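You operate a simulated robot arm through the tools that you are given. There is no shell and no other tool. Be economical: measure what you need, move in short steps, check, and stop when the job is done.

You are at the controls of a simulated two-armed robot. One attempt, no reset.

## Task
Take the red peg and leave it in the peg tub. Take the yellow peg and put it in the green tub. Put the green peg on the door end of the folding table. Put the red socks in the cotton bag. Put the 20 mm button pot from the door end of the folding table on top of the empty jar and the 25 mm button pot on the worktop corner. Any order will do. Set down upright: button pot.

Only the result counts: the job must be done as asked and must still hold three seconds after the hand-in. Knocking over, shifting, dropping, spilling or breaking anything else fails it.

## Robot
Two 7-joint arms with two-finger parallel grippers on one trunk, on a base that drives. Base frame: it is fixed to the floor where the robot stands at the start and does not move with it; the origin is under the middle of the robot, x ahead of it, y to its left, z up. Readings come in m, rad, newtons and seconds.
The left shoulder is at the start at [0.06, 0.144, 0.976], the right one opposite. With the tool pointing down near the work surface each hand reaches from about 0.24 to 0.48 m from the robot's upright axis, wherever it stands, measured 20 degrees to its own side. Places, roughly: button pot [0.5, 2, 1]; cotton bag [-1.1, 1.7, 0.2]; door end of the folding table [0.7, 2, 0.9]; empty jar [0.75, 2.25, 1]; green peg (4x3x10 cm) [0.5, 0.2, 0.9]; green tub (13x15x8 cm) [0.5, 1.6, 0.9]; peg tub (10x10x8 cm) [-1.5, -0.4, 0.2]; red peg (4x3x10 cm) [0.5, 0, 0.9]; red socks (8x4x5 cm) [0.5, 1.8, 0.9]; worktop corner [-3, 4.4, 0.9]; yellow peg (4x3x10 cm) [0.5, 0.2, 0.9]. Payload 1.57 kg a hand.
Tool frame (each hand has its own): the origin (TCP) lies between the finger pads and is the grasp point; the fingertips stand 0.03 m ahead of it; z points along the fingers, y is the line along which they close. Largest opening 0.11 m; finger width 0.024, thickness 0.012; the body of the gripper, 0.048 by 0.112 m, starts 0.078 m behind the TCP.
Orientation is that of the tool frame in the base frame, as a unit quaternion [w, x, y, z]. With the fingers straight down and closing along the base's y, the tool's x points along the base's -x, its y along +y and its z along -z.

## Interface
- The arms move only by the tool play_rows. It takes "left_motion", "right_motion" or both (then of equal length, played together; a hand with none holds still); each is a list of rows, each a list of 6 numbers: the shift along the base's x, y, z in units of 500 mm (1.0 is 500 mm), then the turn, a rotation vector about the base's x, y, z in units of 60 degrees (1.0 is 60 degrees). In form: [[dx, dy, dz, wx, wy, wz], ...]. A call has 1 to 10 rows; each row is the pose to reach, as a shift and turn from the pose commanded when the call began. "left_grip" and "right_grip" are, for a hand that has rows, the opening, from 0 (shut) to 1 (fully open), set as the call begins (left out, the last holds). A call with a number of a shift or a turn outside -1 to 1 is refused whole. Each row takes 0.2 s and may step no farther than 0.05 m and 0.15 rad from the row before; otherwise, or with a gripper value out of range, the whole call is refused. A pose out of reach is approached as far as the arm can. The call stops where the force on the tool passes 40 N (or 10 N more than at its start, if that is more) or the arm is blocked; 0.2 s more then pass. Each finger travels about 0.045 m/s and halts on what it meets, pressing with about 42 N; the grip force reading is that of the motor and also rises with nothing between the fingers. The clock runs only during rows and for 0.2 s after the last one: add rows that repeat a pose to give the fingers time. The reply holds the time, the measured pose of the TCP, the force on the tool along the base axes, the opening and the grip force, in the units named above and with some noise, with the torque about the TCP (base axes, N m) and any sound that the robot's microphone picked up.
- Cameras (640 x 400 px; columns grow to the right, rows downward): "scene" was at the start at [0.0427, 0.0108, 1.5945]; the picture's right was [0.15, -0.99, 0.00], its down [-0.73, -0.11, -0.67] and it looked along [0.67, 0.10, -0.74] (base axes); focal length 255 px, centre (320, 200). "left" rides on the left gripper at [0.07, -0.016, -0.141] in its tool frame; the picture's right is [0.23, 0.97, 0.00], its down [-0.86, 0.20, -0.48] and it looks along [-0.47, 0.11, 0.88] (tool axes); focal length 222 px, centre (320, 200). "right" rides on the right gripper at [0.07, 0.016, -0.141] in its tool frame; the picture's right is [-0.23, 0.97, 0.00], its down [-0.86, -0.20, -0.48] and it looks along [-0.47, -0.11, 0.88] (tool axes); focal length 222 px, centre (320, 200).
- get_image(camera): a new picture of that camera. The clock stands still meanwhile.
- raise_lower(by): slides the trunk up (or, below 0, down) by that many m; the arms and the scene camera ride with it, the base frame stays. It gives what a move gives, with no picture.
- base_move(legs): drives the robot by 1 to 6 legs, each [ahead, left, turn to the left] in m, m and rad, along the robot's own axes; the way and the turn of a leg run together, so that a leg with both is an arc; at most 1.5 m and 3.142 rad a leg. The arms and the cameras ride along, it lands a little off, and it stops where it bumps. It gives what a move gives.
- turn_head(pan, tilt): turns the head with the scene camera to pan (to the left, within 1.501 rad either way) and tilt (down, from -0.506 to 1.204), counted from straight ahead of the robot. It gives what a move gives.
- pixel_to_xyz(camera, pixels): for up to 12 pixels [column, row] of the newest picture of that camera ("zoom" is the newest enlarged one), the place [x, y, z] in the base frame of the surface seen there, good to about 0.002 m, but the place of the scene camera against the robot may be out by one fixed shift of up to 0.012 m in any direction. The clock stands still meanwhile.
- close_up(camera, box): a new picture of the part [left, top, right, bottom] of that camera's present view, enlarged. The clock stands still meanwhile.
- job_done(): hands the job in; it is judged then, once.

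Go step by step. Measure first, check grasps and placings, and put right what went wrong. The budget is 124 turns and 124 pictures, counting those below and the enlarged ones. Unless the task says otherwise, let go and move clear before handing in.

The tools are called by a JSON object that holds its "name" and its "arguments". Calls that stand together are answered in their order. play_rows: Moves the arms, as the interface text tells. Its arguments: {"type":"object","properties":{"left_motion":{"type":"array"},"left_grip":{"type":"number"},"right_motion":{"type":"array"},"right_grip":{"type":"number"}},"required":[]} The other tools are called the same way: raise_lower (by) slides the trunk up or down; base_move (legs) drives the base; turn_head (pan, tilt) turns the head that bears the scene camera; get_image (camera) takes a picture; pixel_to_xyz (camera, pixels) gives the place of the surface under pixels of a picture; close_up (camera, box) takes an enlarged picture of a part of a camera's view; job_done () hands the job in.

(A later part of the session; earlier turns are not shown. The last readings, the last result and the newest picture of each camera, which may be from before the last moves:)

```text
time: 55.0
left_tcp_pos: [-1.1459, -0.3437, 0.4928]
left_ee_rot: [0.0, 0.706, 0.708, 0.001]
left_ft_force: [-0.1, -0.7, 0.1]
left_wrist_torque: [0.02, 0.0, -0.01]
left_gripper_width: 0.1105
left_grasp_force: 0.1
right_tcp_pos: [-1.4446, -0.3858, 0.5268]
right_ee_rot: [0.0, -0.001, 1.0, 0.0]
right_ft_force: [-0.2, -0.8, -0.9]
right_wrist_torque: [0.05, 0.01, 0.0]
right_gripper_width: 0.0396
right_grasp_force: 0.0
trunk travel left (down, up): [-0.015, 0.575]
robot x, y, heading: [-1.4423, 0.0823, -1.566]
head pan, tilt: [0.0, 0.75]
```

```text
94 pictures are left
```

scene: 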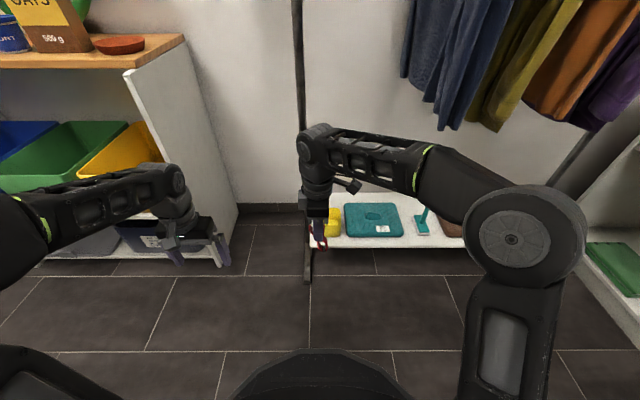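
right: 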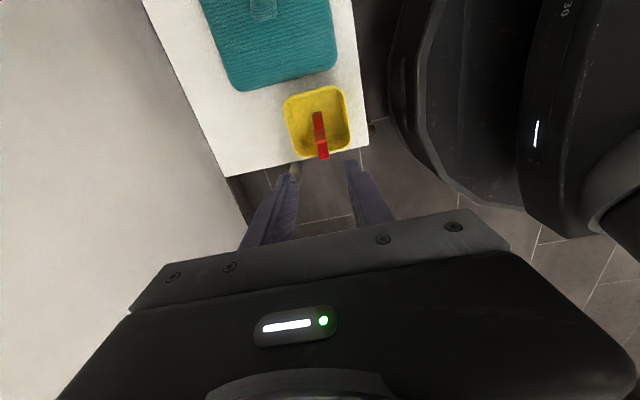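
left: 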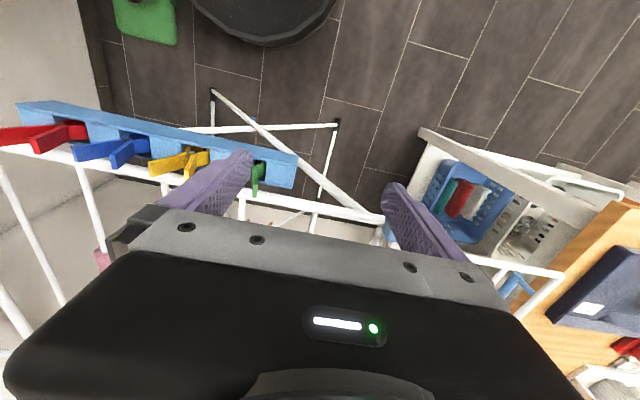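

The red peg rests inside the yellow tub (320,135), leaning on the wall. I back off, raise the trunk, and turn the left hand 90° for its own peg grasp.

{"name": "base_move", "arguments": {"legs": [[-0.35, 0, 0]]}}

{"name": "raise_lower", "arguments": {"by": 0.4}}

{"name": "raise_lower", "arguments": {"by": 0.16}}

{"name": "play_rows", "arguments": {"left_motion": [[0, 0, 0, 0, 0, -0.14], [0, 0, 0, 0, 0, -0.28], [0, 0, 0, 0, 0, -0.42], [0, 0, 0, 0, 0, -0.56], [0, 0, 0, 0, 0, -0.7], [0, 0, 0, 0, 0, -0.84], [0, 0, 0, 0, 0, -0.98]], "left_grip": 0.6}}

{"name": "play_rows", "arguments": {"left_motion": [[0, 0, 0, 0, 0, -0.14], [0, 0, 0, 0, 0, -0.28], [0, 0, 0, 0, 0, -0.42], [0, 0, 0, 0, 0, -0.52]]}}

{"name": "base_move", "arguments": {"legs": [[0, 0, 1.566], [1.2, 0, 0], [0, -0.27, 0]]}}

```text
time: 57.3
left_tcp_pos: [-1.1468, 0.005, 0.4928]
left_ee_rot: [0.0, 0.706, 0.708, 0.0]
left_ft_force: [-0.2, -0.4, 0.3]
left_wrist_torque: [-0.04, -0.01, 0.03]
left_gripper_width: 0.1097
left_grasp_force: 0.1
right_tcp_pos: [-1.4463, -0.0367, 0.5276]
right_ee_rot: [0.001, -0.001, 1.0, 0.001]
right_ft_force: [-0.2, -0.6, 0.7]
right_wrist_torque: [-0.02, -0.02, 0.03]
right_gripper_width: 0.0395
right_grasp_force: 0.1
trunk travel left (down, up): [-0.015, 0.575]
robot x, y, heading: [-1.4453, 0.4288, -1.566]
head pan, tilt: [0.0, 0.75]
```

```text
time: 61.1
left_tcp_pos: [-1.1472, 0.0041, 0.8933]
left_ee_rot: [0.0, 0.706, 0.708, 0.0]
left_ft_force: [0.6, 0.4, -0.8]
left_wrist_torque: [-0.03, 0.01, -0.03]
left_gripper_width: 0.1099
left_grasp_force: 0.1
right_tcp_pos: [-1.4448, -0.0351, 0.9264]
right_ee_rot: [0.0, 0.0, 1.0, 0.0]
right_ft_force: [1.1, -1.0, -0.9]
right_wrist_torque: [0.02, 0.03, 0.0]
right_gripper_width: 0.0396
right_grasp_force: 0.0
trunk travel left (down, up): [-0.415, 0.175]
robot x, y, heading: [-1.4445, 0.4287, -1.565]
head pan, tilt: [0.0, 0.75]
```

```text
time: 63.0
left_tcp_pos: [-1.1471, 0.0049, 1.0527]
left_ee_rot: [0.0, 0.706, 0.708, 0.0]
left_ft_force: [0.7, -0.8, 0.6]
left_wrist_torque: [0.02, 0.04, -0.01]
left_gripper_width: 0.11
left_grasp_force: 0.2
right_tcp_pos: [-1.4455, -0.035, 1.0868]
right_ee_rot: [0.002, -0.001, 1.0, 0.0]
right_ft_force: [0.3, 0.4, 0.0]
right_wrist_torque: [0.01, 0.02, 0.04]
right_gripper_width: 0.0395
right_grasp_force: 0.0
trunk travel left (down, up): [-0.575, 0.015]
robot x, y, heading: [-1.4456, 0.4324, -1.569]
head pan, tilt: [0.0, 0.75]
```

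```text
time: 64.6
left_tcp_pos: [-1.1466, 0.0063, 1.0541]
left_ee_rot: [0.0, 0.964, 0.268, 0.0]
left_ft_force: [0.2, -0.7, 0.0]
left_wrist_torque: [-0.02, 0.01, 0.02]
left_gripper_width: 0.0659
left_grasp_force: 0.1
right_tcp_pos: [-1.4463, -0.0358, 1.0872]
right_ee_rot: [0.001, -0.001, 1.0, 0.0]
right_ft_force: [0.1, 0.3, -0.1]
right_wrist_torque: [0.03, -0.01, 0.0]
right_gripper_width: 0.0397
right_grasp_force: 0.0
trunk travel left (down, up): [-0.575, 0.015]
robot x, y, heading: [-1.4448, 0.4309, -1.567]
head pan, tilt: [0.0, 0.75]
```

```text
time: 65.6
left_tcp_pos: [-1.1468, 0.0051, 1.0541]
left_ee_rot: [0.0, 1.0, 0.001, -0.001]
left_ft_force: [0.7, -0.7, 0.8]
left_wrist_torque: [-0.01, -0.01, 0.02]
left_gripper_width: 0.0661
left_grasp_force: 0.0
right_tcp_pos: [-1.4465, -0.0372, 1.087]
right_ee_rot: [0.001, -0.001, 1.0, 0.0]
right_ft_force: [0.0, 0.1, -0.4]
right_wrist_torque: [0.03, -0.04, -0.01]
right_gripper_width: 0.0397
right_grasp_force: 0.1
trunk travel left (down, up): [-0.575, 0.015]
robot x, y, heading: [-1.4456, 0.4258, -1.567]
head pan, tilt: [0.0, 0.75]
```

```text
time: 77.0
left_tcp_pos: [0.183, 0.4645, 1.0538]
left_ee_rot: [0.0, 0.706, 0.708, 0.001]
left_ft_force: [0.7, 0.4, 0.0]
left_wrist_torque: [0.04, 0.01, 0.0]
left_gripper_width: 0.0658
left_grasp_force: 0.1
right_tcp_pos: [0.2263, 0.1663, 1.0871]
right_ee_rot: [0.0, 0.708, -0.706, 0.0]
right_ft_force: [-0.4, -1.0, -0.5]
right_wrist_torque: [0.05, 0.02, -0.02]
right_gripper_width: 0.0394
right_grasp_force: 0.1
trunk travel left (down, up): [-0.575, 0.015]
robot x, y, heading: [-0.2363, 0.1652, 0.008]
head pan, tilt: [0.0, 0.75]
```

All moves went well; robot at (-0.236,0.165). I drive ahead to x≈0.01 and look.

{"name": "base_move", "arguments": {"legs": [[0.245, 0, -0.008]]}}

{"name": "get_image", "arguments": {"camera": "right"}}

{"name": "get_image", "arguments": {"camera": "left"}}

```text
time: 78.8
left_tcp_pos: [0.4308, 0.4617, 1.0536]
left_ee_rot: [0.0, 0.708, 0.706, 0.001]
left_ft_force: [0.1, 0.1, -0.5]
left_wrist_torque: [0.0, 0.05, 0.03]
left_gripper_width: 0.0663
left_grasp_force: 0.0
right_tcp_pos: [0.4715, 0.1645, 1.0873]
right_ee_rot: [0.0, -0.706, 0.708, 0.001]
right_ft_force: [0.3, 0.3, 0.9]
right_wrist_torque: [0.0, 0.02, 0.0]
right_gripper_width: 0.0395
right_grasp_force: 0.0
trunk travel left (down, up): [-0.575, 0.015]
robot x, y, heading: [0.0023, 0.1679, -0.002]
head pan, tilt: [0.0, 0.75]
```

```text
93 pictures are left
```

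right: 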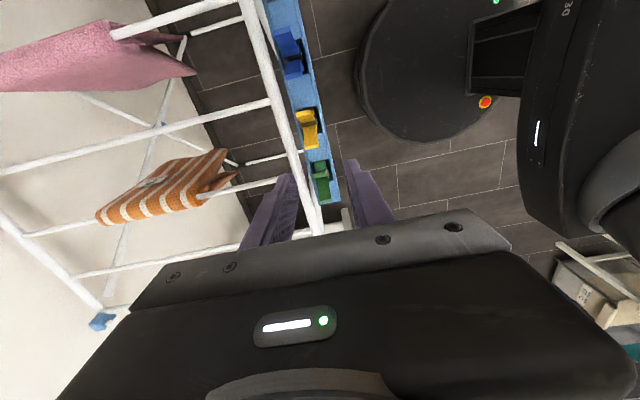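

```text
92 pictures are left
```

left: 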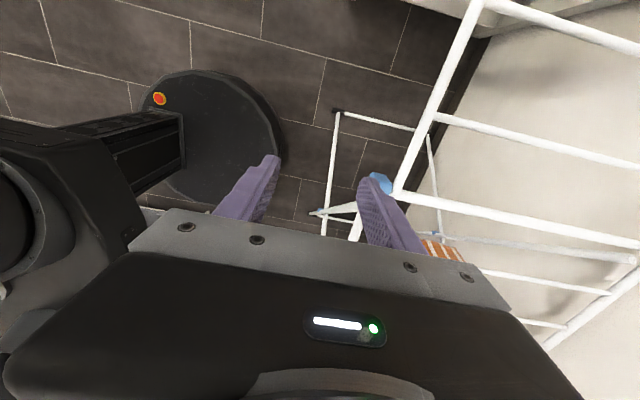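

The right view shows yellow at (307,130) and green at (321,180). I measure them.

{"name": "close_up", "arguments": {"camera": "right", "box": [260, 80, 380, 220]}}

{"name": "pixel_to_xyz", "arguments": {"camera": "right", "pixels": [[298, 124], [315, 122], [303, 148], [318, 146], [315, 165], [328, 163], [318, 200], [331, 198], [283, 130], [303, 185]]}}

```text
2.86 times, centred on (320, 150) of right
```

zoom: 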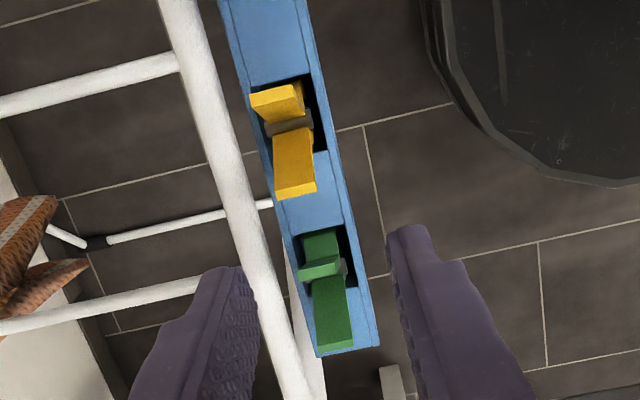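

```text
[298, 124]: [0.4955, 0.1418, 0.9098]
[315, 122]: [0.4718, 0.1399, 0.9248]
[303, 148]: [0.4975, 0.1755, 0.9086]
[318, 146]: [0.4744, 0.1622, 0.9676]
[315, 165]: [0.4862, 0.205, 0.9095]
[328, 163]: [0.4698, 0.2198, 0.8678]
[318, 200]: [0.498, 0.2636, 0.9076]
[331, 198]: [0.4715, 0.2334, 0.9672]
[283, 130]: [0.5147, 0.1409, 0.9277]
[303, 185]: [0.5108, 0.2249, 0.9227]
```

{"name": "pixel_to_xyz", "arguments": {"camera": "zoom", "pixels": [[255, 98], [297, 92], [258, 110], [278, 192], [313, 188], [303, 270], [340, 262], [304, 277], [320, 345], [350, 338], [283, 128], [330, 270]]}}

```text
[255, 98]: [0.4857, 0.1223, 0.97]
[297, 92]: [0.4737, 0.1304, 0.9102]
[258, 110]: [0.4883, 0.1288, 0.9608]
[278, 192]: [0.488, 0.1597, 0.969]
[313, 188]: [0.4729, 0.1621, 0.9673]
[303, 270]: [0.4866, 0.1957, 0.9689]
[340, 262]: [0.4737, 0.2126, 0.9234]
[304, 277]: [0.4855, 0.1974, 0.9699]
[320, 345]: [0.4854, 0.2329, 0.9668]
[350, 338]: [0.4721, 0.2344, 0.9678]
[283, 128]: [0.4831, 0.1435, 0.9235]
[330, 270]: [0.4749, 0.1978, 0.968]
```

Yellow centre (0.480,0.142), green (0.480,0.215). I lower the right hand onto yellow, close and lift.

{"name": "play_rows", "arguments": {"right_motion": [[0.017, -0.045, 0, 0, 0, 0], [0.017, -0.045, -0.06, 0, 0, 0], [0.017, -0.045, -0.13, 0, 0, 0], [0.017, -0.045, -0.2, 0, 0, 0], [0.017, -0.045, -0.254, 0, 0, 0]], "right_grip": 0.4}}

{"name": "play_rows", "arguments": {"right_motion": [[0, 0, 0, 0, 0, 0], [0, 0, 0, 0, 0, 0], [0, 0, 0, 0, 0, 0], [0, 0, 0, 0, 0, 0], [0, 0, 0.03, 0, 0, 0], [0, 0, 0.06, 0, 0, 0], [0, 0, 0.1, 0, 0, 0], [0, 0, 0.16, 0, 0, 0], [0, 0, 0.22, 0, 0, 0], [0, 0, 0.28, 0, 0, 0]], "right_grip": 0}}

{"name": "get_image", "arguments": {"camera": "right"}}

```text
time: 80.0
left_tcp_pos: [0.4293, 0.4619, 1.0535]
left_ee_rot: [-0.001, 0.708, 0.706, 0.0]
left_ft_force: [0.2, 0.1, -1.1]
left_wrist_torque: [0.01, -0.05, -0.01]
left_gripper_width: 0.0661
left_grasp_force: 0.1
right_tcp_pos: [0.4778, 0.1401, 0.9598]
right_ee_rot: [0.0, -0.706, 0.709, 0.0]
right_ft_force: [0.0, 0.4, 0.0]
right_wrist_torque: [-0.06, -0.01, -0.02]
right_gripper_width: 0.044
right_grasp_force: 0.0
trunk travel left (down, up): [-0.575, 0.015]
robot x, y, heading: [0.009, 0.1705, 0.0]
head pan, tilt: [0.0, 0.75]
```

```text
time: 82.2
left_tcp_pos: [0.4297, 0.4625, 1.0536]
left_ee_rot: [0.0, 0.708, 0.706, 0.0]
left_ft_force: [1.2, -0.1, -0.7]
left_wrist_torque: [0.03, -0.01, 0.0]
left_gripper_width: 0.0658
left_grasp_force: 0.1
right_tcp_pos: [0.478, 0.1417, 1.1005]
right_ee_rot: [0.0, -0.706, 0.708, 0.0]
right_ft_force: [-0.3, 0.4, 0.1]
right_wrist_torque: [-0.03, 0.01, -0.03]
right_gripper_width: 0.0162
right_grasp_force: 16.6
trunk travel left (down, up): [-0.575, 0.015]
robot x, y, heading: [0.0041, 0.1691, 0.004]
head pan, tilt: [0.0, 0.75]
```

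```text
90 pictures are left
```

right: 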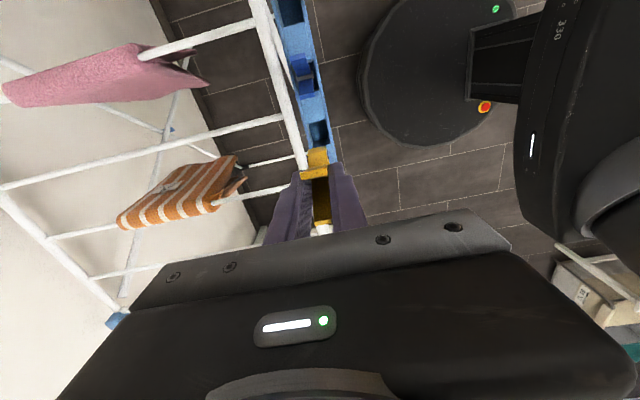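

Yellow is held (16 mm). I move the right hand 0.12 m to the right and bring the left hand above the green peg.

{"name": "play_rows", "arguments": {"right_motion": [[0, -0.08, 0, 0, 0, 0], [0, -0.16, 0, 0, 0, 0], [0, -0.24, 0, 0, 0, 0], [0, -0.24, 0, 0, 0, 0], [0, -0.24, 0, 0, 0, 0], [0, -0.24, 0, 0, 0, 0]], "left_motion": [[0.017, -0.083, 0, 0, 0, 0], [0.033, -0.165, 0, 0, 0, 0], [0.05, -0.247, 0, 0, 0, 0], [0.067, -0.33, 0, 0, 0, 0], [0.083, -0.412, 0, 0, 0, 0], [0.1, -0.494, 0, 0, 0, 0]], "left_grip": 0.4}}

{"name": "close_up", "arguments": {"camera": "left", "box": [220, 80, 420, 240]}}

```text
time: 83.6
left_tcp_pos: [0.4805, 0.2131, 1.0535]
left_ee_rot: [0.0, 0.708, 0.706, 0.0]
left_ft_force: [-0.5, 0.1, 0.2]
left_wrist_torque: [0.01, 0.02, -0.01]
left_gripper_width: 0.044
left_grasp_force: 0.1
right_tcp_pos: [0.4788, 0.0197, 1.0986]
right_ee_rot: [0.0, -0.706, 0.708, 0.001]
right_ft_force: [0.6, 0.0, -0.4]
right_wrist_torque: [0.03, 0.03, 0.04]
right_gripper_width: 0.0159
right_grasp_force: 15.9
trunk travel left (down, up): [-0.575, 0.015]
robot x, y, heading: [0.0043, 0.1634, -0.003]
head pan, tilt: [0.0, 0.75]
```

```text
2.50 times, centred on (320, 160) of left
```

zoom: 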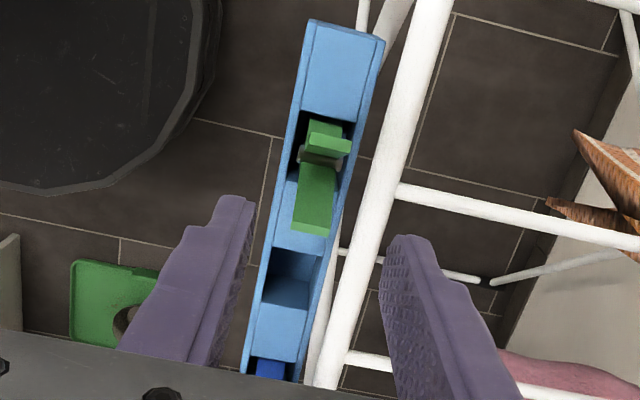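

Green sits between the fingers; I verify with four tip pixels.

{"name": "pixel_to_xyz", "arguments": {"camera": "zoom", "pixels": [[312, 143], [347, 148], [297, 226], [329, 230], [244, 215], [397, 260]]}}

```text
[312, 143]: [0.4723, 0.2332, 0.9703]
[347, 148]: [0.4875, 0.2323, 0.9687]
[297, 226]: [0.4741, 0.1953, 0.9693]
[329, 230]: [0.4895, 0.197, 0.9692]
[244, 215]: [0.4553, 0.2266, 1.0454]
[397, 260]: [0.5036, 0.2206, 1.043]
```

Centre (0.481,0.2145) matches the hand. I descend 93 mm, close and lift.

{"name": "play_rows", "arguments": {"left_motion": [[0, 0.003, -0.06, 0, 0, 0], [0, 0.003, -0.12, 0, 0, 0], [0, 0.003, -0.186, 0, 0, 0]]}}

{"name": "play_rows", "arguments": {"left_motion": [[0, 0, 0, 0, 0, 0], [0, 0, 0, 0, 0, 0], [0, 0, 0, 0, 0, 0], [0, 0, 0, 0, 0, 0], [0, 0, 0.03, 0, 0, 0], [0, 0, 0.06, 0, 0, 0], [0, 0, 0.1, 0, 0, 0], [0, 0, 0.16, 0, 0, 0], [0, 0, 0.22, 0, 0, 0], [0, 0, 0.28, 0, 0, 0]], "left_grip": 0}}

{"name": "get_image", "arguments": {"camera": "left"}}

{"name": "turn_head", "arguments": {"pan": 1.3, "tilt": 0.4}}

{"name": "close_up", "arguments": {"camera": "scene", "box": [200, 80, 520, 280]}}

```text
time: 84.4
left_tcp_pos: [0.4799, 0.2163, 0.9603]
left_ee_rot: [-0.001, 0.708, 0.706, 0.0]
left_ft_force: [0.3, 1.0, -0.4]
left_wrist_torque: [0.02, 0.0, 0.02]
left_gripper_width: 0.0441
left_grasp_force: 0.1
right_tcp_pos: [0.4792, 0.0207, 1.1]
right_ee_rot: [0.001, -0.706, 0.708, 0.001]
right_ft_force: [-0.7, 0.1, 0.6]
right_wrist_torque: [-0.01, 0.02, 0.0]
right_gripper_width: 0.016
right_grasp_force: 16.7
trunk travel left (down, up): [-0.575, 0.015]
robot x, y, heading: [0.0022, 0.1676, 0.001]
head pan, tilt: [0.0, 0.75]
```

```text
time: 86.6
left_tcp_pos: [0.4805, 0.217, 1.1021]
left_ee_rot: [0.0, 0.708, 0.706, -0.001]
left_ft_force: [-0.1, 1.3, -0.3]
left_wrist_torque: [-0.03, 0.0, 0.0]
left_gripper_width: 0.0163
left_grasp_force: 15.7
right_tcp_pos: [0.479, 0.0206, 1.0997]
right_ee_rot: [0.001, -0.706, 0.708, 0.001]
right_ft_force: [0.1, -0.3, -0.8]
right_wrist_torque: [0.01, 0.0, -0.03]
right_gripper_width: 0.0161
right_grasp_force: 15.7
trunk travel left (down, up): [-0.575, 0.015]
robot x, y, heading: [0.0079, 0.1662, -0.002]
head pan, tilt: [0.0, 0.75]
```

```text
88 pictures are left
```

left: 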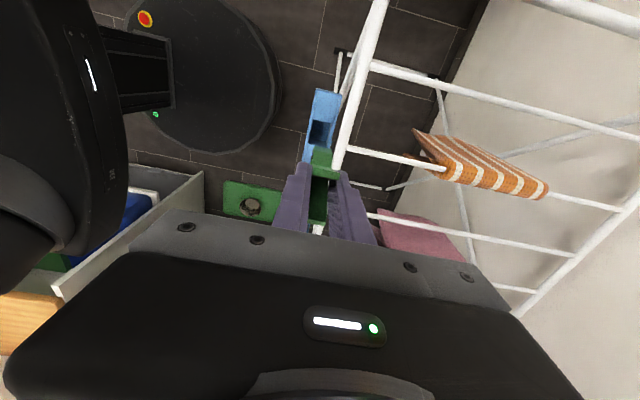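

```text
time: 88.1
left_tcp_pos: [0.4804, 0.2174, 1.101]
left_ee_rot: [0.001, 0.708, 0.706, 0.0]
left_ft_force: [0.1, 0.5, -1.0]
left_wrist_torque: [0.03, 0.04, 0.01]
left_gripper_width: 0.016
left_grasp_force: 15.6
right_tcp_pos: [0.4783, 0.0202, 1.1007]
right_ee_rot: [0.0, -0.705, 0.709, 0.0]
right_ft_force: [0.4, -0.2, -0.4]
right_wrist_torque: [-0.03, 0.0, 0.03]
right_gripper_width: 0.0161
right_grasp_force: 15.9
trunk travel left (down, up): [-0.575, 0.015]
robot x, y, heading: [0.0053, 0.1696, -0.004]
head pan, tilt: [1.3, 0.4]
```

```text
2.00 times, centred on (360, 180) of scene
```

zoom: 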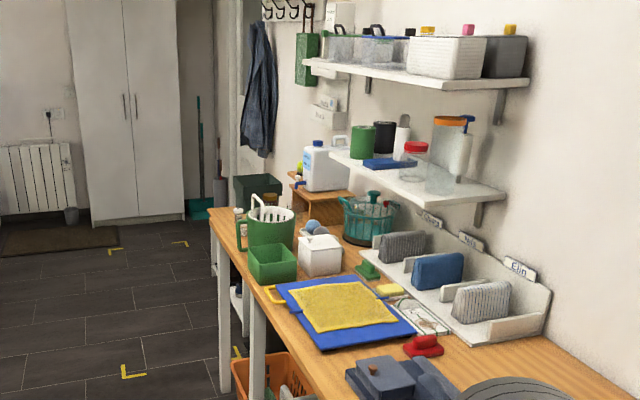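

Both pegs held. The folding table shows the green tub at zoom (270,262). I back away and strafe left to y≈1.75, then look at the table.

{"name": "base_move", "arguments": {"legs": [[-0.35, 0, 0], [0, 1.45, 0.0]]}}

{"name": "turn_head", "arguments": {"pan": 0.0, "tilt": 0.6}}

{"name": "get_image", "arguments": {"camera": "scene"}}

```text
time: 97.1
left_tcp_pos: [0.1478, 1.6605, 1.1007]
left_ee_rot: [0.0, 0.712, 0.703, 0.0]
left_ft_force: [-0.5, 0.0, -0.4]
left_wrist_torque: [-0.03, 0.03, -0.05]
left_gripper_width: 0.0162
left_grasp_force: 15.5
right_tcp_pos: [0.1432, 1.4653, 1.1]
right_ee_rot: [0.001, -0.702, 0.712, 0.001]
right_ft_force: [0.1, 0.0, -0.4]
right_wrist_torque: [-0.01, 0.04, 0.04]
right_gripper_width: 0.0161
right_grasp_force: 15.7
trunk travel left (down, up): [-0.575, 0.015]
robot x, y, heading: [-0.3288, 1.6167, -0.019]
head pan, tilt: [1.3, 0.4]
```

```text
time: 98.6
left_tcp_pos: [0.1475, 1.6603, 1.1]
left_ee_rot: [0.0, 0.712, 0.702, 0.0]
left_ft_force: [-0.4, 0.1, 1.0]
left_wrist_torque: [0.02, 0.01, 0.01]
left_gripper_width: 0.0164
left_grasp_force: 15.8
right_tcp_pos: [0.144, 1.4651, 1.0995]
right_ee_rot: [0.001, -0.702, 0.712, 0.001]
right_ft_force: [-0.2, 1.2, 0.2]
right_wrist_torque: [-0.01, -0.01, -0.02]
right_gripper_width: 0.0161
right_grasp_force: 16.5
trunk travel left (down, up): [-0.575, 0.015]
robot x, y, heading: [-0.3273, 1.6094, -0.018]
head pan, tilt: [0.0, 0.6]
```

```text
86 pictures are left
```

scene: 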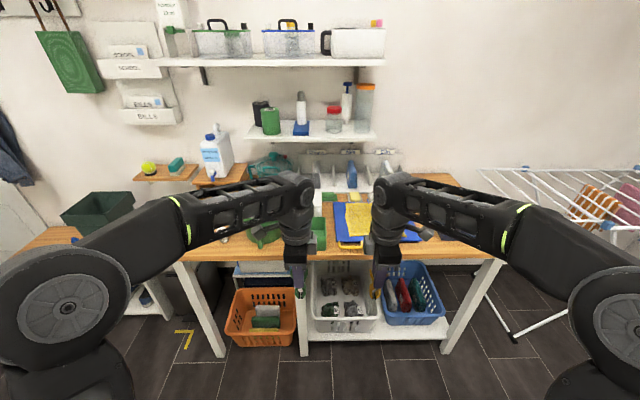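

The arms hide much of the table. I take enlarged views left and middle.

{"name": "close_up", "arguments": {"camera": "scene", "box": [130, 140, 450, 340]}}

{"name": "pixel_to_xyz", "arguments": {"camera": "scene", "pixels": [[340, 250], [470, 256], [350, 65], [310, 135], [320, 130], [60, 235], [95, 210], [345, 225], [320, 230], [265, 235]]}}

{"name": "get_image", "arguments": {"camera": "left"}}

```text
2.00 times, centred on (290, 240) of scene
```

zoom: 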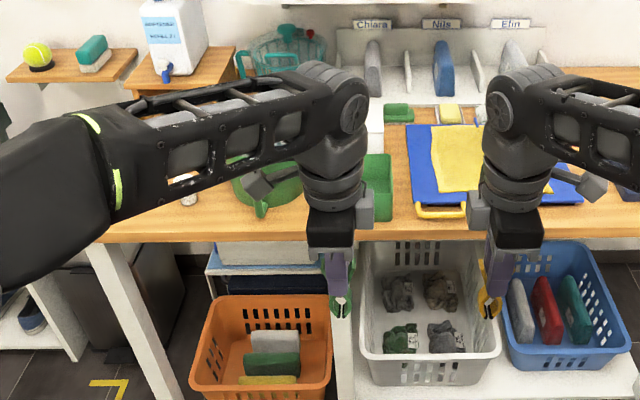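

```text
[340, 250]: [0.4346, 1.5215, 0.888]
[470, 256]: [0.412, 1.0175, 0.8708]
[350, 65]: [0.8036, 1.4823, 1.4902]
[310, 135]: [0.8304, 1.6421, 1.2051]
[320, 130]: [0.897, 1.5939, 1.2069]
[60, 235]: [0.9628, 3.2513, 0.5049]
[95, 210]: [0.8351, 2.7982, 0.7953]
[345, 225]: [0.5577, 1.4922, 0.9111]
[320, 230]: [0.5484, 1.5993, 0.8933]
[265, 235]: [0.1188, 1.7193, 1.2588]
```

```text
84 pictures are left
```

left: 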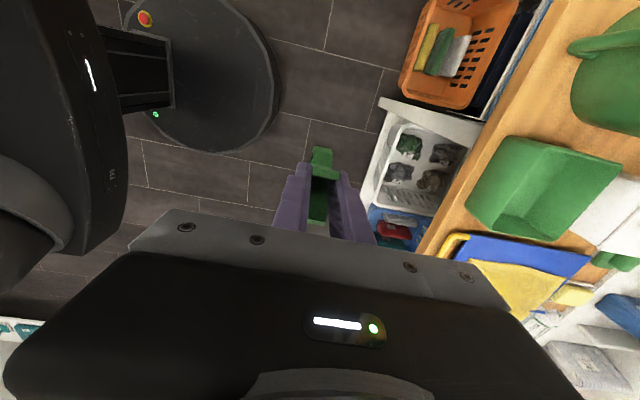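

The left-hand camera sees the green tub at (540,185) and a taller green thing at (610,80). I measure them.

{"name": "pixel_to_xyz", "arguments": {"camera": "left", "pixels": [[513, 140], [620, 165], [470, 200], [555, 238], [530, 215], [575, 45], [600, 75], [630, 110], [615, 225], [460, 240], [600, 35]]}}

{"name": "close_up", "arguments": {"camera": "left", "box": [400, 0, 640, 260]}}

```text
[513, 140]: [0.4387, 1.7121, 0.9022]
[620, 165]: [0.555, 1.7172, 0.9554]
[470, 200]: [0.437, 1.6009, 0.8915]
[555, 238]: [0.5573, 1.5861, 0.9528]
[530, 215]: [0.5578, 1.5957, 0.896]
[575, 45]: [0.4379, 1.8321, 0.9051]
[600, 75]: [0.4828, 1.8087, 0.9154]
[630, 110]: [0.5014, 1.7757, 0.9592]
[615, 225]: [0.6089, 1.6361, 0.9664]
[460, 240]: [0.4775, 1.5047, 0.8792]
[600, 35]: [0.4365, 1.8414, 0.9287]
```

```text
1.54 times, centred on (520, 130) of left
```

zoom: 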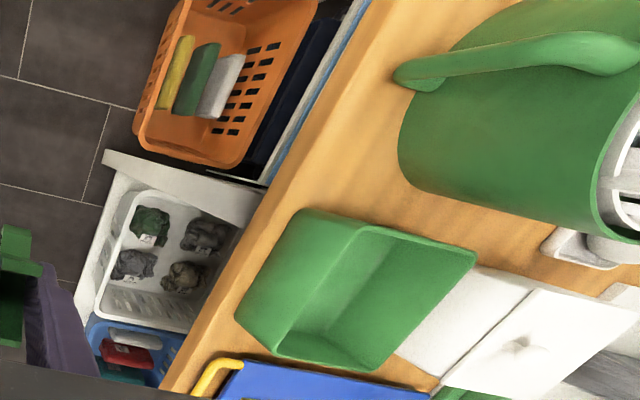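

{"name": "pixel_to_xyz", "arguments": {"camera": "zoom", "pixels": [[358, 232], [282, 350], [370, 368], [470, 256], [330, 305], [370, 290], [240, 310], [310, 214], [420, 40], [600, 200], [500, 200], [410, 170]]}}

```text
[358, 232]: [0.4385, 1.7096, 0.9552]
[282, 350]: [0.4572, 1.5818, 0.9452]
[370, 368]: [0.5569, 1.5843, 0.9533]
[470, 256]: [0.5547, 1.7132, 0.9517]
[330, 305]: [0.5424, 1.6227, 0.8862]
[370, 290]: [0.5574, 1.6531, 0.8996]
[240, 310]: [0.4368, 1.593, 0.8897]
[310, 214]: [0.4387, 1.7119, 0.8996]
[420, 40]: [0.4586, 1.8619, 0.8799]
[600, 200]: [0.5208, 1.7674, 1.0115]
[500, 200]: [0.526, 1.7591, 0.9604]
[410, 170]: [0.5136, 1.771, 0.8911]
```

Green tub: x 0.437-0.558, y 1.582-1.713, rim 0.955, floor 0.886. I retract and raise the left hand to keep it off the green caddy, then drive in so the right hand comes over the tub.

{"name": "play_rows", "arguments": {"left_motion": [[-0.06, 0.02, 0.05, 0, 0, 0], [-0.12, 0.04, 0.1, 0, 0, 0], [-0.18, 0.06, 0.15, 0, 0, 0], [-0.24, 0.08, 0.2, 0, 0, 0]]}}

{"name": "base_move", "arguments": {"legs": [[0, 0.183, 0.018], [0.34, 0, 0]]}}

{"name": "get_image", "arguments": {"camera": "right"}}

{"name": "get_image", "arguments": {"camera": "scene"}}

```text
time: 99.6
left_tcp_pos: [0.0608, 1.6856, 1.1618]
left_ee_rot: [-0.003, 0.712, 0.702, 0.001]
left_ft_force: [-0.3, -0.3, -0.2]
left_wrist_torque: [0.05, -0.02, 0.02]
left_gripper_width: 0.0162
left_grasp_force: 15.5
left hand out of reach, approached as far as the arm can: row 3, 4
right_tcp_pos: [0.1438, 1.4646, 1.0997]
right_ee_rot: [0.0, -0.702, 0.712, 0.001]
right_ft_force: [0.9, -0.3, -0.3]
right_wrist_torque: [-0.01, -0.02, 0.01]
right_gripper_width: 0.0161
right_grasp_force: 15.6
trunk travel left (down, up): [-0.575, 0.015]
robot x, y, heading: [-0.3267, 1.6115, -0.014]
head pan, tilt: [0.0, 0.6]
```

```text
time: 103.0
left_tcp_pos: [0.4022, 1.8758, 1.1604]
left_ee_rot: [-0.002, 0.706, 0.708, 0.0]
left_ft_force: [1.0, -0.9, 0.5]
left_wrist_torque: [-0.01, 0.03, 0.01]
left_gripper_width: 0.0158
left_grasp_force: 15.9
right_tcp_pos: [0.4889, 1.656, 1.0989]
right_ee_rot: [0.0, 0.708, -0.706, -0.001]
right_ft_force: [1.1, 0.5, -0.2]
right_wrist_torque: [0.03, 0.0, -0.01]
right_gripper_width: 0.0163
right_grasp_force: 14.9
trunk travel left (down, up): [-0.575, 0.015]
robot x, y, heading: [0.0161, 1.7972, 0.001]
head pan, tilt: [0.0, 0.6]
```

```text
82 pictures are left
```

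right: 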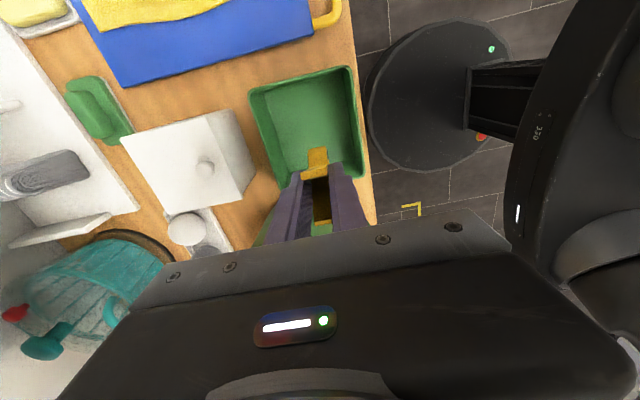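

```text
81 pictures are left
```

scene: 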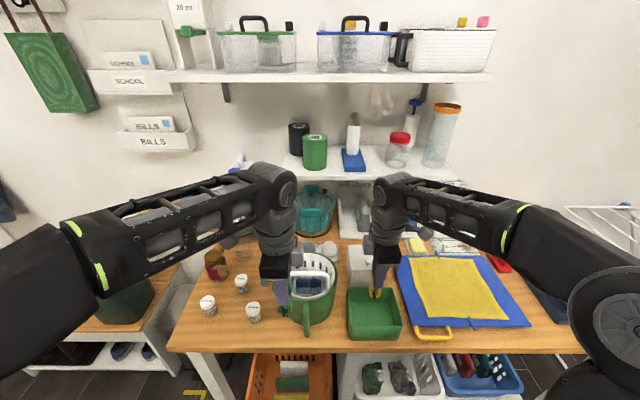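

Three white-capped pots stand at (208,305), (242,283), (254,312) on the table's door end. The yellow peg is above the green tub; I lower it to z 0.98, release and lift.

{"name": "play_rows", "arguments": {"right_motion": [[0.01, -0.016, -0.06, 0, 0, 0], [0.01, -0.016, -0.12, 0, 0, 0], [0.01, -0.016, -0.18, 0, 0, 0], [0.01, -0.016, -0.236, 0, 0, 0]]}}

{"name": "play_rows", "arguments": {"right_motion": [[0, 0, 0, 0, 0, 0], [0, 0, 0, 0, 0, 0], [0, 0, 0, 0, 0, 0], [0, 0, 0.07, 0, 0, 0], [0, 0, 0.14, 0, 0, 0], [0, 0, 0.22, 0, 0, 0], [0, 0, 0.3, 0, 0, 0]], "right_grip": 0.4}}

{"name": "get_image", "arguments": {"camera": "right"}}

{"name": "close_up", "arguments": {"camera": "scene", "box": [160, 210, 360, 350]}}

```text
time: 104.0
left_tcp_pos: [0.4024, 1.8759, 1.1616]
left_ee_rot: [-0.002, 0.706, 0.708, 0.001]
left_ft_force: [0.0, 0.0, 0.1]
left_wrist_torque: [0.0, -0.02, 0.0]
left_gripper_width: 0.0161
left_grasp_force: 16.4
right_tcp_pos: [0.4934, 1.6486, 0.9803]
right_ee_rot: [0.0, 0.709, -0.706, -0.001]
right_ft_force: [-0.7, -0.4, -0.4]
right_wrist_torque: [-0.01, -0.01, 0.03]
right_gripper_width: 0.0161
right_grasp_force: 15.7
trunk travel left (down, up): [-0.575, 0.015]
robot x, y, heading: [0.0139, 1.7969, 0.004]
head pan, tilt: [0.0, 0.6]
```

```text
time: 105.6
left_tcp_pos: [0.4004, 1.8753, 1.1617]
left_ee_rot: [-0.002, 0.706, 0.709, 0.001]
left_ft_force: [0.8, -0.5, -0.1]
left_wrist_torque: [-0.02, -0.01, 0.0]
left_gripper_width: 0.0162
left_grasp_force: 16.6
right_tcp_pos: [0.4937, 1.6474, 1.1308]
right_ee_rot: [0.0, 0.708, -0.706, 0.0]
right_ft_force: [0.5, 0.3, -0.9]
right_wrist_torque: [-0.02, 0.02, 0.01]
right_gripper_width: 0.044
right_grasp_force: 0.1
trunk travel left (down, up): [-0.575, 0.015]
robot x, y, heading: [0.0081, 1.7992, 0.006]
head pan, tilt: [0.0, 0.6]
```

```text
80 pictures are left
```

right: 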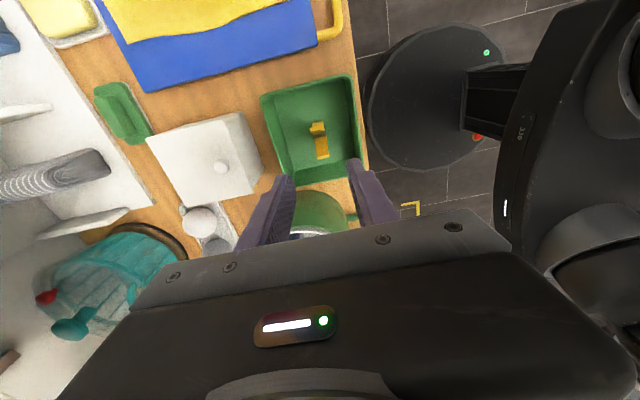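

```text
2.86 times, centred on (260, 280) of scene
```

zoom: 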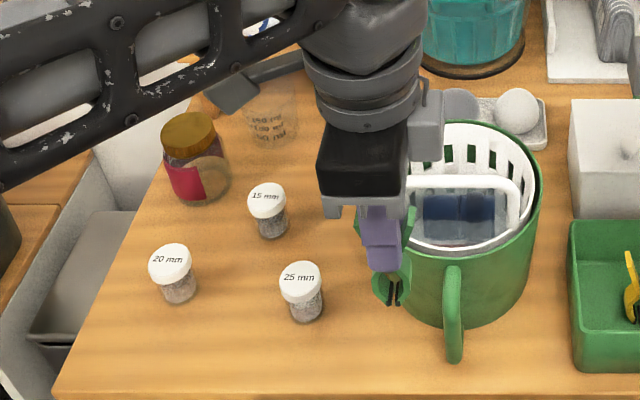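

The yellow peg stands in the green tub (320,140). The zoom reads pots "20 mm" (170,265), "15 mm" (267,205), "25 mm" (300,285), plus jars at (195,160) and (270,125). I measure them.

{"name": "pixel_to_xyz", "arguments": {"camera": "zoom", "pixels": [[170, 255], [180, 295], [266, 195], [272, 232], [300, 277], [305, 318], [188, 130], [195, 190], [270, 120], [65, 390], [230, 330], [480, 200]]}}

{"name": "get_image", "arguments": {"camera": "left"}}

```text
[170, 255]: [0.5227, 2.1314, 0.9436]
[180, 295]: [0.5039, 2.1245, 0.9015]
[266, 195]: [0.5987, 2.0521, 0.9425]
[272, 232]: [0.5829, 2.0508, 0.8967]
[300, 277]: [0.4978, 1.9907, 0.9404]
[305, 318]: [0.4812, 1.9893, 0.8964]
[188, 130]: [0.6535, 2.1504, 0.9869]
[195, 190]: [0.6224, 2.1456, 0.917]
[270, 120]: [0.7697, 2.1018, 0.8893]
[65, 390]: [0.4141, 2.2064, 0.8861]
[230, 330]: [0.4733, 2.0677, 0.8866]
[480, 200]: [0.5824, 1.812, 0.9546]
```

```text
78 pictures are left
```

left: 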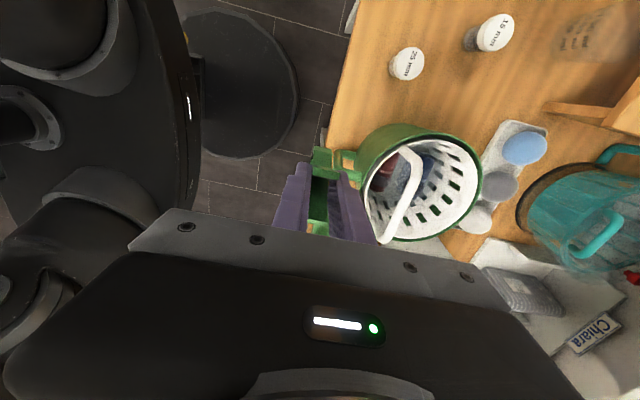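

The basket in the green pot holds a red and a blue sock (left view (395,175)). To see the jars properly I back off and move to y≈2.15.

{"name": "base_move", "arguments": {"legs": [[-0.3, 0, 0], [0, 0.38, 0]]}}

{"name": "play_rows", "arguments": {"left_motion": [[0, 0.08, -0.03, 0, 0, 0], [0, 0.16, -0.06, 0, 0, 0], [0, 0.24, -0.1, 0, 0, 0], [0, 0.3, -0.14, 0, 0, 0]], "right_motion": [[0, -0.06, 0, 0, 0, 0], [0, -0.12, 0, 0, 0, 0], [0, -0.18, 0, 0, 0, 0], [0, -0.24, 0, 0, 0, 0]]}}

{"name": "get_image", "arguments": {"camera": "scene"}}

{"name": "close_up", "arguments": {"camera": "scene", "box": [220, 160, 420, 300]}}

```text
time: 109.6
left_tcp_pos: [0.1006, 2.2533, 1.1616]
left_ee_rot: [-0.002, 0.706, 0.709, 0.0]
left_ft_force: [0.0, 0.1, 0.0]
left_wrist_torque: [-0.06, 0.0, -0.01]
left_gripper_width: 0.016
left_grasp_force: 16.0
right_tcp_pos: [0.1909, 2.0247, 1.1317]
right_ee_rot: [0.0, 0.708, -0.706, 0.001]
right_ft_force: [0.0, 0.4, -0.1]
right_wrist_torque: [-0.02, 0.0, -0.01]
right_gripper_width: 0.0441
right_grasp_force: 0.0
trunk travel left (down, up): [-0.575, 0.015]
robot x, y, heading: [-0.2867, 2.1748, 0.002]
head pan, tilt: [0.0, 0.6]
```

```text
time: 110.6
left_tcp_pos: [0.098, 2.4034, 1.0921]
left_ee_rot: [-0.002, 0.707, 0.708, 0.0]
left_ft_force: [0.2, 0.9, 0.1]
left_wrist_torque: [-0.02, 0.03, 0.01]
left_gripper_width: 0.016
left_grasp_force: 15.6
right_tcp_pos: [0.1918, 1.9038, 1.1318]
right_ee_rot: [-0.001, 0.708, -0.706, 0.0]
right_ft_force: [-0.1, -0.3, -0.1]
right_wrist_torque: [0.08, 0.0, -0.04]
right_gripper_width: 0.0441
right_grasp_force: 0.0
trunk travel left (down, up): [-0.575, 0.015]
robot x, y, heading: [-0.2895, 2.1728, 0.002]
head pan, tilt: [0.0, 0.6]
```

```text
77 pictures are left
```

scene: 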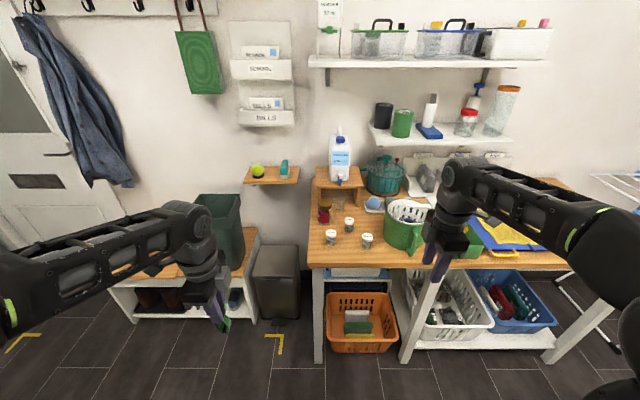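

```text
2.86 times, centred on (320, 230) of scene
```

zoom: 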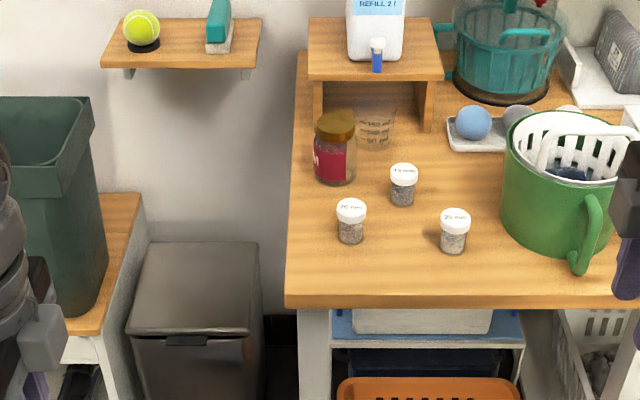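

The jar with the gold lid at zoom (335,148) stands near the stated place; I enlarge it to see whether it is the empty one.

{"name": "close_up", "arguments": {"camera": "scene", "box": [310, 180, 390, 250]}}

{"name": "close_up", "arguments": {"camera": "scene", "box": [360, 70, 540, 180]}}

```text
5.71 times, centred on (350, 215) of scene
```

zoom: 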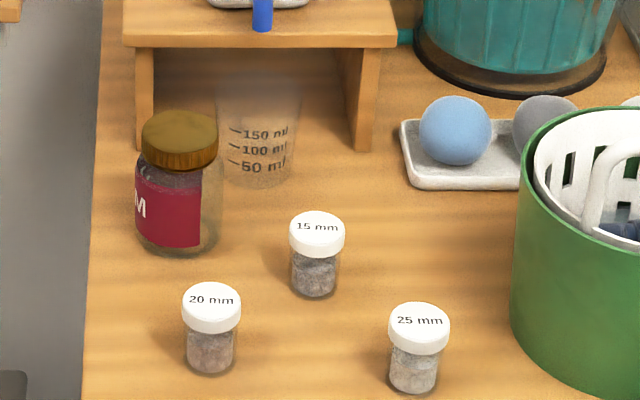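

```text
3.56 times, centred on (450, 125) of scene
```

zoom: 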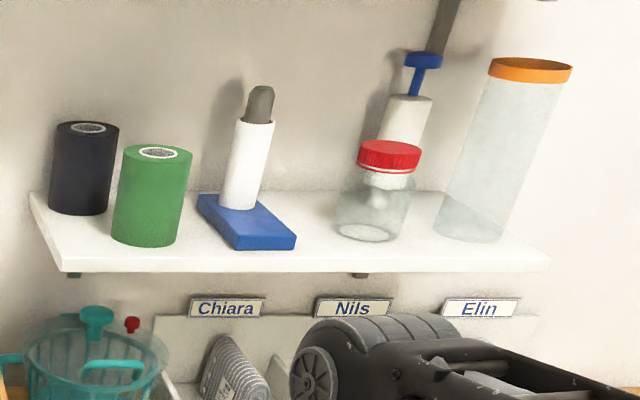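

Labels are clear: "20 mm" at zoom (210,300), "25 mm" (418,320); the gold-lid jam jar is the jar near the stated place. I turn the right hand back to closing along y with 70 mm opening, then drive closer.

{"name": "play_rows", "arguments": {"right_motion": [[0, 0, 0, 0, 0, -0.14], [0, 0, 0, 0, 0, -0.28], [0, 0, 0, 0, 0, -0.42], [0, 0, 0, 0, 0, -0.56], [0, 0, 0, 0, 0, -0.7], [0, 0, 0, 0, 0, -0.84], [0, 0, 0, 0, 0, -0.98]], "right_grip": 0.64}}

{"name": "play_rows", "arguments": {"right_motion": [[0, 0.06, 0, 0, 0, -0.14], [0, 0.12, 0, 0, 0, -0.28], [0, 0.18, 0, 0, 0, -0.42], [0, 0.24, 0, 0, 0, -0.52]]}}

{"name": "base_move", "arguments": {"legs": [[0, 0.04, 0], [0.3, 0, 0]]}}

{"name": "get_image", "arguments": {"camera": "right"}}

```text
time: 112.2
left_tcp_pos: [0.0989, 2.4024, 1.0922]
left_ee_rot: [-0.003, 0.706, 0.708, 0.0]
left_ft_force: [0.0, -0.2, -0.2]
left_wrist_torque: [0.03, 0.01, -0.02]
left_gripper_width: 0.016
left_grasp_force: 15.6
right_tcp_pos: [0.1914, 1.9032, 1.1311]
right_ee_rot: [0.0, -0.269, 0.963, 0.0]
right_ft_force: [0.3, 0.0, 0.0]
right_wrist_torque: [0.0, -0.01, 0.01]
right_gripper_width: 0.0704
right_grasp_force: 0.0
trunk travel left (down, up): [-0.575, 0.015]
robot x, y, heading: [-0.2867, 2.1758, 0.002]
head pan, tilt: [0.0, 0.6]
```

```text
time: 113.2
left_tcp_pos: [0.1005, 2.4025, 1.0925]
left_ee_rot: [-0.002, 0.706, 0.708, 0.0]
left_ft_force: [-0.1, 0.2, 0.1]
left_wrist_torque: [0.01, -0.01, 0.02]
left_gripper_width: 0.0161
left_grasp_force: 16.1
right_tcp_pos: [0.1915, 2.0247, 1.1314]
right_ee_rot: [-0.001, -0.001, 1.0, -0.001]
right_ft_force: [-0.8, 0.4, 0.1]
right_wrist_torque: [0.0, 0.01, 0.0]
right_gripper_width: 0.0703
right_grasp_force: 0.0
trunk travel left (down, up): [-0.575, 0.015]
robot x, y, heading: [-0.2913, 2.1761, 0.004]
head pan, tilt: [0.0, 0.6]
```

```text
time: 115.7
left_tcp_pos: [0.3996, 2.4435, 1.0916]
left_ee_rot: [-0.003, 0.706, 0.708, -0.001]
left_ft_force: [0.5, 0.2, -0.2]
left_wrist_torque: [0.02, 0.05, -0.01]
left_gripper_width: 0.0161
left_grasp_force: 16.1
right_tcp_pos: [0.4921, 2.0662, 1.1313]
right_ee_rot: [0.0, -0.003, 1.0, 0.0]
right_ft_force: [0.9, 0.9, 0.1]
right_wrist_torque: [-0.02, 0.01, 0.0]
right_gripper_width: 0.0703
right_grasp_force: 0.2
trunk travel left (down, up): [-0.575, 0.015]
robot x, y, heading: [0.0122, 2.2163, 0.006]
head pan, tilt: [0.0, 0.6]
```

```text
73 pictures are left
```

right: 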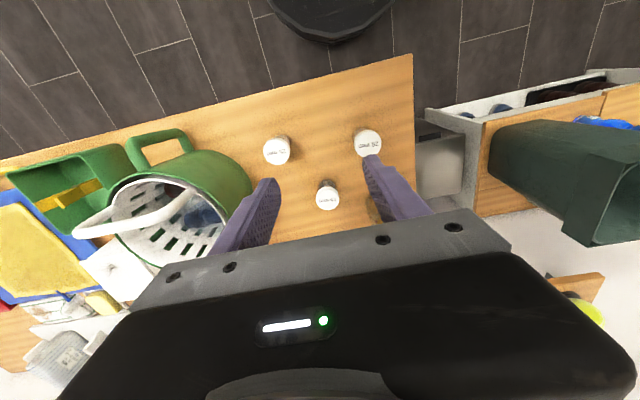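

The right view shows caps at (277,150) 25 mm, (368,142) 20 mm, (328,196) 15 mm. I measure their centres and edges.

{"name": "close_up", "arguments": {"camera": "right", "box": [240, 110, 420, 222]}}

{"name": "pixel_to_xyz", "arguments": {"camera": "right", "pixels": [[277, 151], [264, 151], [290, 151], [368, 144], [355, 144], [381, 142], [328, 198], [316, 198], [340, 198], [400, 60], [413, 130]]}}

```text
3.56 times, centred on (330, 166) of right
```

zoom: 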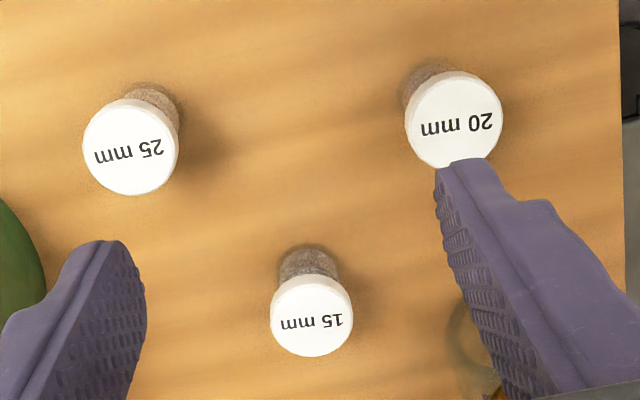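

```text
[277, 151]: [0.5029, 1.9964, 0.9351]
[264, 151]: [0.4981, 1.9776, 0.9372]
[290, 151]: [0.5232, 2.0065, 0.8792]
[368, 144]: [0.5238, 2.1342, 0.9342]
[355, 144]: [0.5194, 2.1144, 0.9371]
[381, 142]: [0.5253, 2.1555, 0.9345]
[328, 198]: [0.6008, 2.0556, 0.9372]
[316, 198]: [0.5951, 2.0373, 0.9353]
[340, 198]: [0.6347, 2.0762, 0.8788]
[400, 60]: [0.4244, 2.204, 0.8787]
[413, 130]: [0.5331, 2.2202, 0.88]
```

Table 0.880, cap tops 0.936; 20 mm pot centre (0.524,2.135), 43 mm wide. I descend over it to z 0.926 and close.

{"name": "play_rows", "arguments": {"right_motion": [[0.032, 0.07, 0, 0, 0, 0], [0.064, 0.138, 0, 0, 0, 0], [0.064, 0.138, -0.09, 0, 0, 0], [0.064, 0.138, -0.18, 0, 0, 0], [0.064, 0.138, -0.26, 0, 0, 0]]}}

{"name": "close_up", "arguments": {"camera": "right", "box": [220, 80, 460, 230]}}

```text
time: 116.9
left_tcp_pos: [0.3981, 2.4446, 1.0919]
left_ee_rot: [-0.003, 0.706, 0.708, 0.001]
left_ft_force: [0.5, -0.3, -0.7]
left_wrist_torque: [-0.02, 0.0, 0.0]
left_gripper_width: 0.0161
left_grasp_force: 15.8
right_tcp_pos: [0.5245, 2.1347, 0.9992]
right_ee_rot: [0.001, -0.002, 1.0, -0.001]
right_ft_force: [-1.2, 0.2, 0.7]
right_wrist_torque: [-0.01, 0.03, 0.0]
right_gripper_width: 0.0703
right_grasp_force: 0.1
trunk travel left (down, up): [-0.575, 0.015]
robot x, y, heading: [0.0082, 2.2163, 0.001]
head pan, tilt: [0.0, 0.6]
```

```text
2.67 times, centred on (340, 155) of right
```

zoom: 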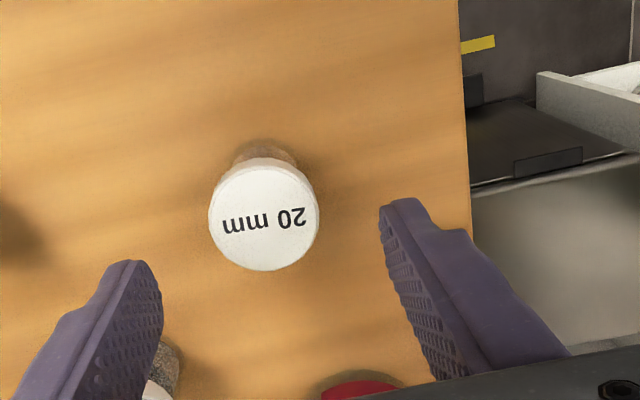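

Aligned: cap (263,215) midway between fingers. I go down 73 mm and close.

{"name": "play_rows", "arguments": {"right_motion": [[0, 0, -0.05, 0, 0, 0], [0, 0, -0.1, 0, 0, 0], [0, 0, -0.146, 0, 0, 0]]}}

{"name": "play_rows", "arguments": {"right_motion": [[0, 0, 0, 0, 0, 0], [0, 0, 0, 0, 0, 0], [0, 0, 0, 0, 0, 0], [0, 0, 0, 0, 0, 0], [0, 0, 0.05, 0, 0, 0], [0, 0, 0.12, 0, 0, 0], [0, 0, 0.2, 0, 0, 0], [0, 0, 0.28, 0, 0, 0]], "right_grip": 0}}

{"name": "get_image", "arguments": {"camera": "right"}}

```text
time: 117.7
left_tcp_pos: [0.3978, 2.4444, 1.093]
left_ee_rot: [-0.002, 0.706, 0.708, -0.001]
left_ft_force: [-0.2, -0.5, 0.2]
left_wrist_torque: [0.0, 0.01, 0.04]
left_gripper_width: 0.0163
left_grasp_force: 15.7
right_tcp_pos: [0.5225, 2.1356, 0.9281]
right_ee_rot: [0.001, -0.002, 1.0, 0.0]
right_ft_force: [0.4, 0.1, 0.0]
right_wrist_torque: [-0.01, 0.0, 0.01]
right_gripper_width: 0.0702
right_grasp_force: 0.0
trunk travel left (down, up): [-0.575, 0.015]
robot x, y, heading: [0.0142, 2.2157, 0.006]
head pan, tilt: [0.0, 0.6]
```

```text
time: 119.5
left_tcp_pos: [0.3977, 2.4437, 1.0921]
left_ee_rot: [-0.002, 0.706, 0.708, 0.001]
left_ft_force: [-0.1, 0.2, -1.1]
left_wrist_torque: [0.01, 0.0, -0.01]
left_gripper_width: 0.0164
left_grasp_force: 15.7
right_tcp_pos: [0.5205, 2.1365, 1.0688]
right_ee_rot: [0.001, -0.002, 1.0, 0.0]
right_ft_force: [0.6, -0.4, -0.6]
right_wrist_torque: [0.0, 0.0, -0.01]
right_gripper_width: 0.0397
right_grasp_force: 42.1
trunk travel left (down, up): [-0.575, 0.015]
robot x, y, heading: [0.0131, 2.2144, 0.007]
head pan, tilt: [0.0, 0.6]
```

```text
70 pictures are left
```

right: 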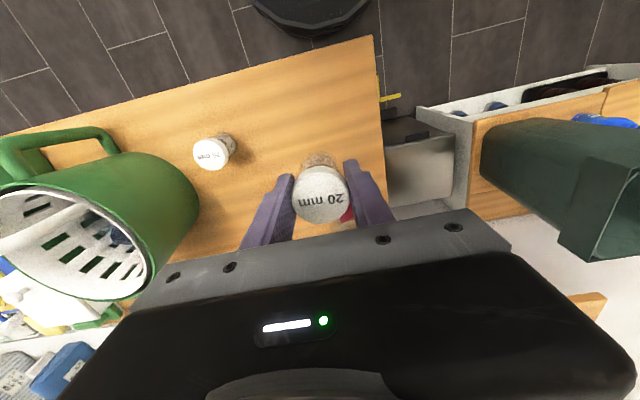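

The 20 mm pot is held (39.7 mm, 42 N). Now I locate the jar with the scene camera and check the base's front clearance.

{"name": "pixel_to_xyz", "arguments": {"camera": "right", "pixels": [[312, 36], [312, 28], [345, 215], [346, 225], [375, 36]]}}

{"name": "get_image", "arguments": {"camera": "scene"}}

{"name": "get_image", "arguments": {"camera": "left"}}

```text
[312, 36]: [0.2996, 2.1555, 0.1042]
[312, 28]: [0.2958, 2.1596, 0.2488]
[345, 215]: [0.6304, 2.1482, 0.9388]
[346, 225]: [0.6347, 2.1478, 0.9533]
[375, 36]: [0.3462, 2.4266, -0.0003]
```

```text
69 pictures are left
```

scene: 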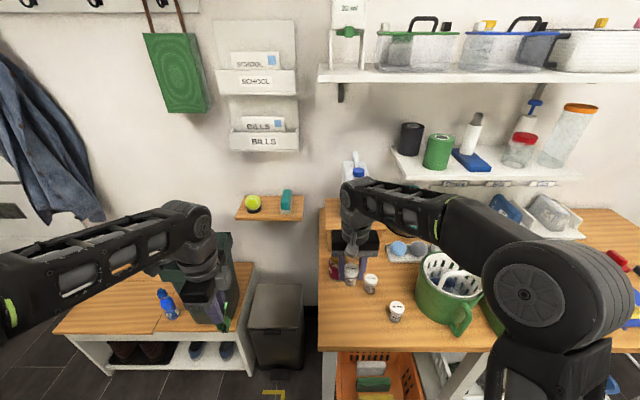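

```text
68 pictures are left
```

left: 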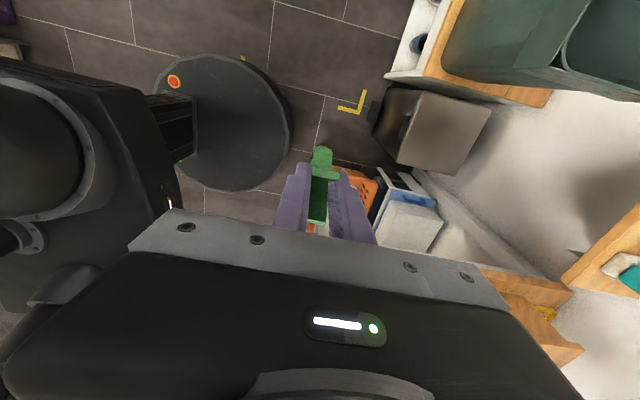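

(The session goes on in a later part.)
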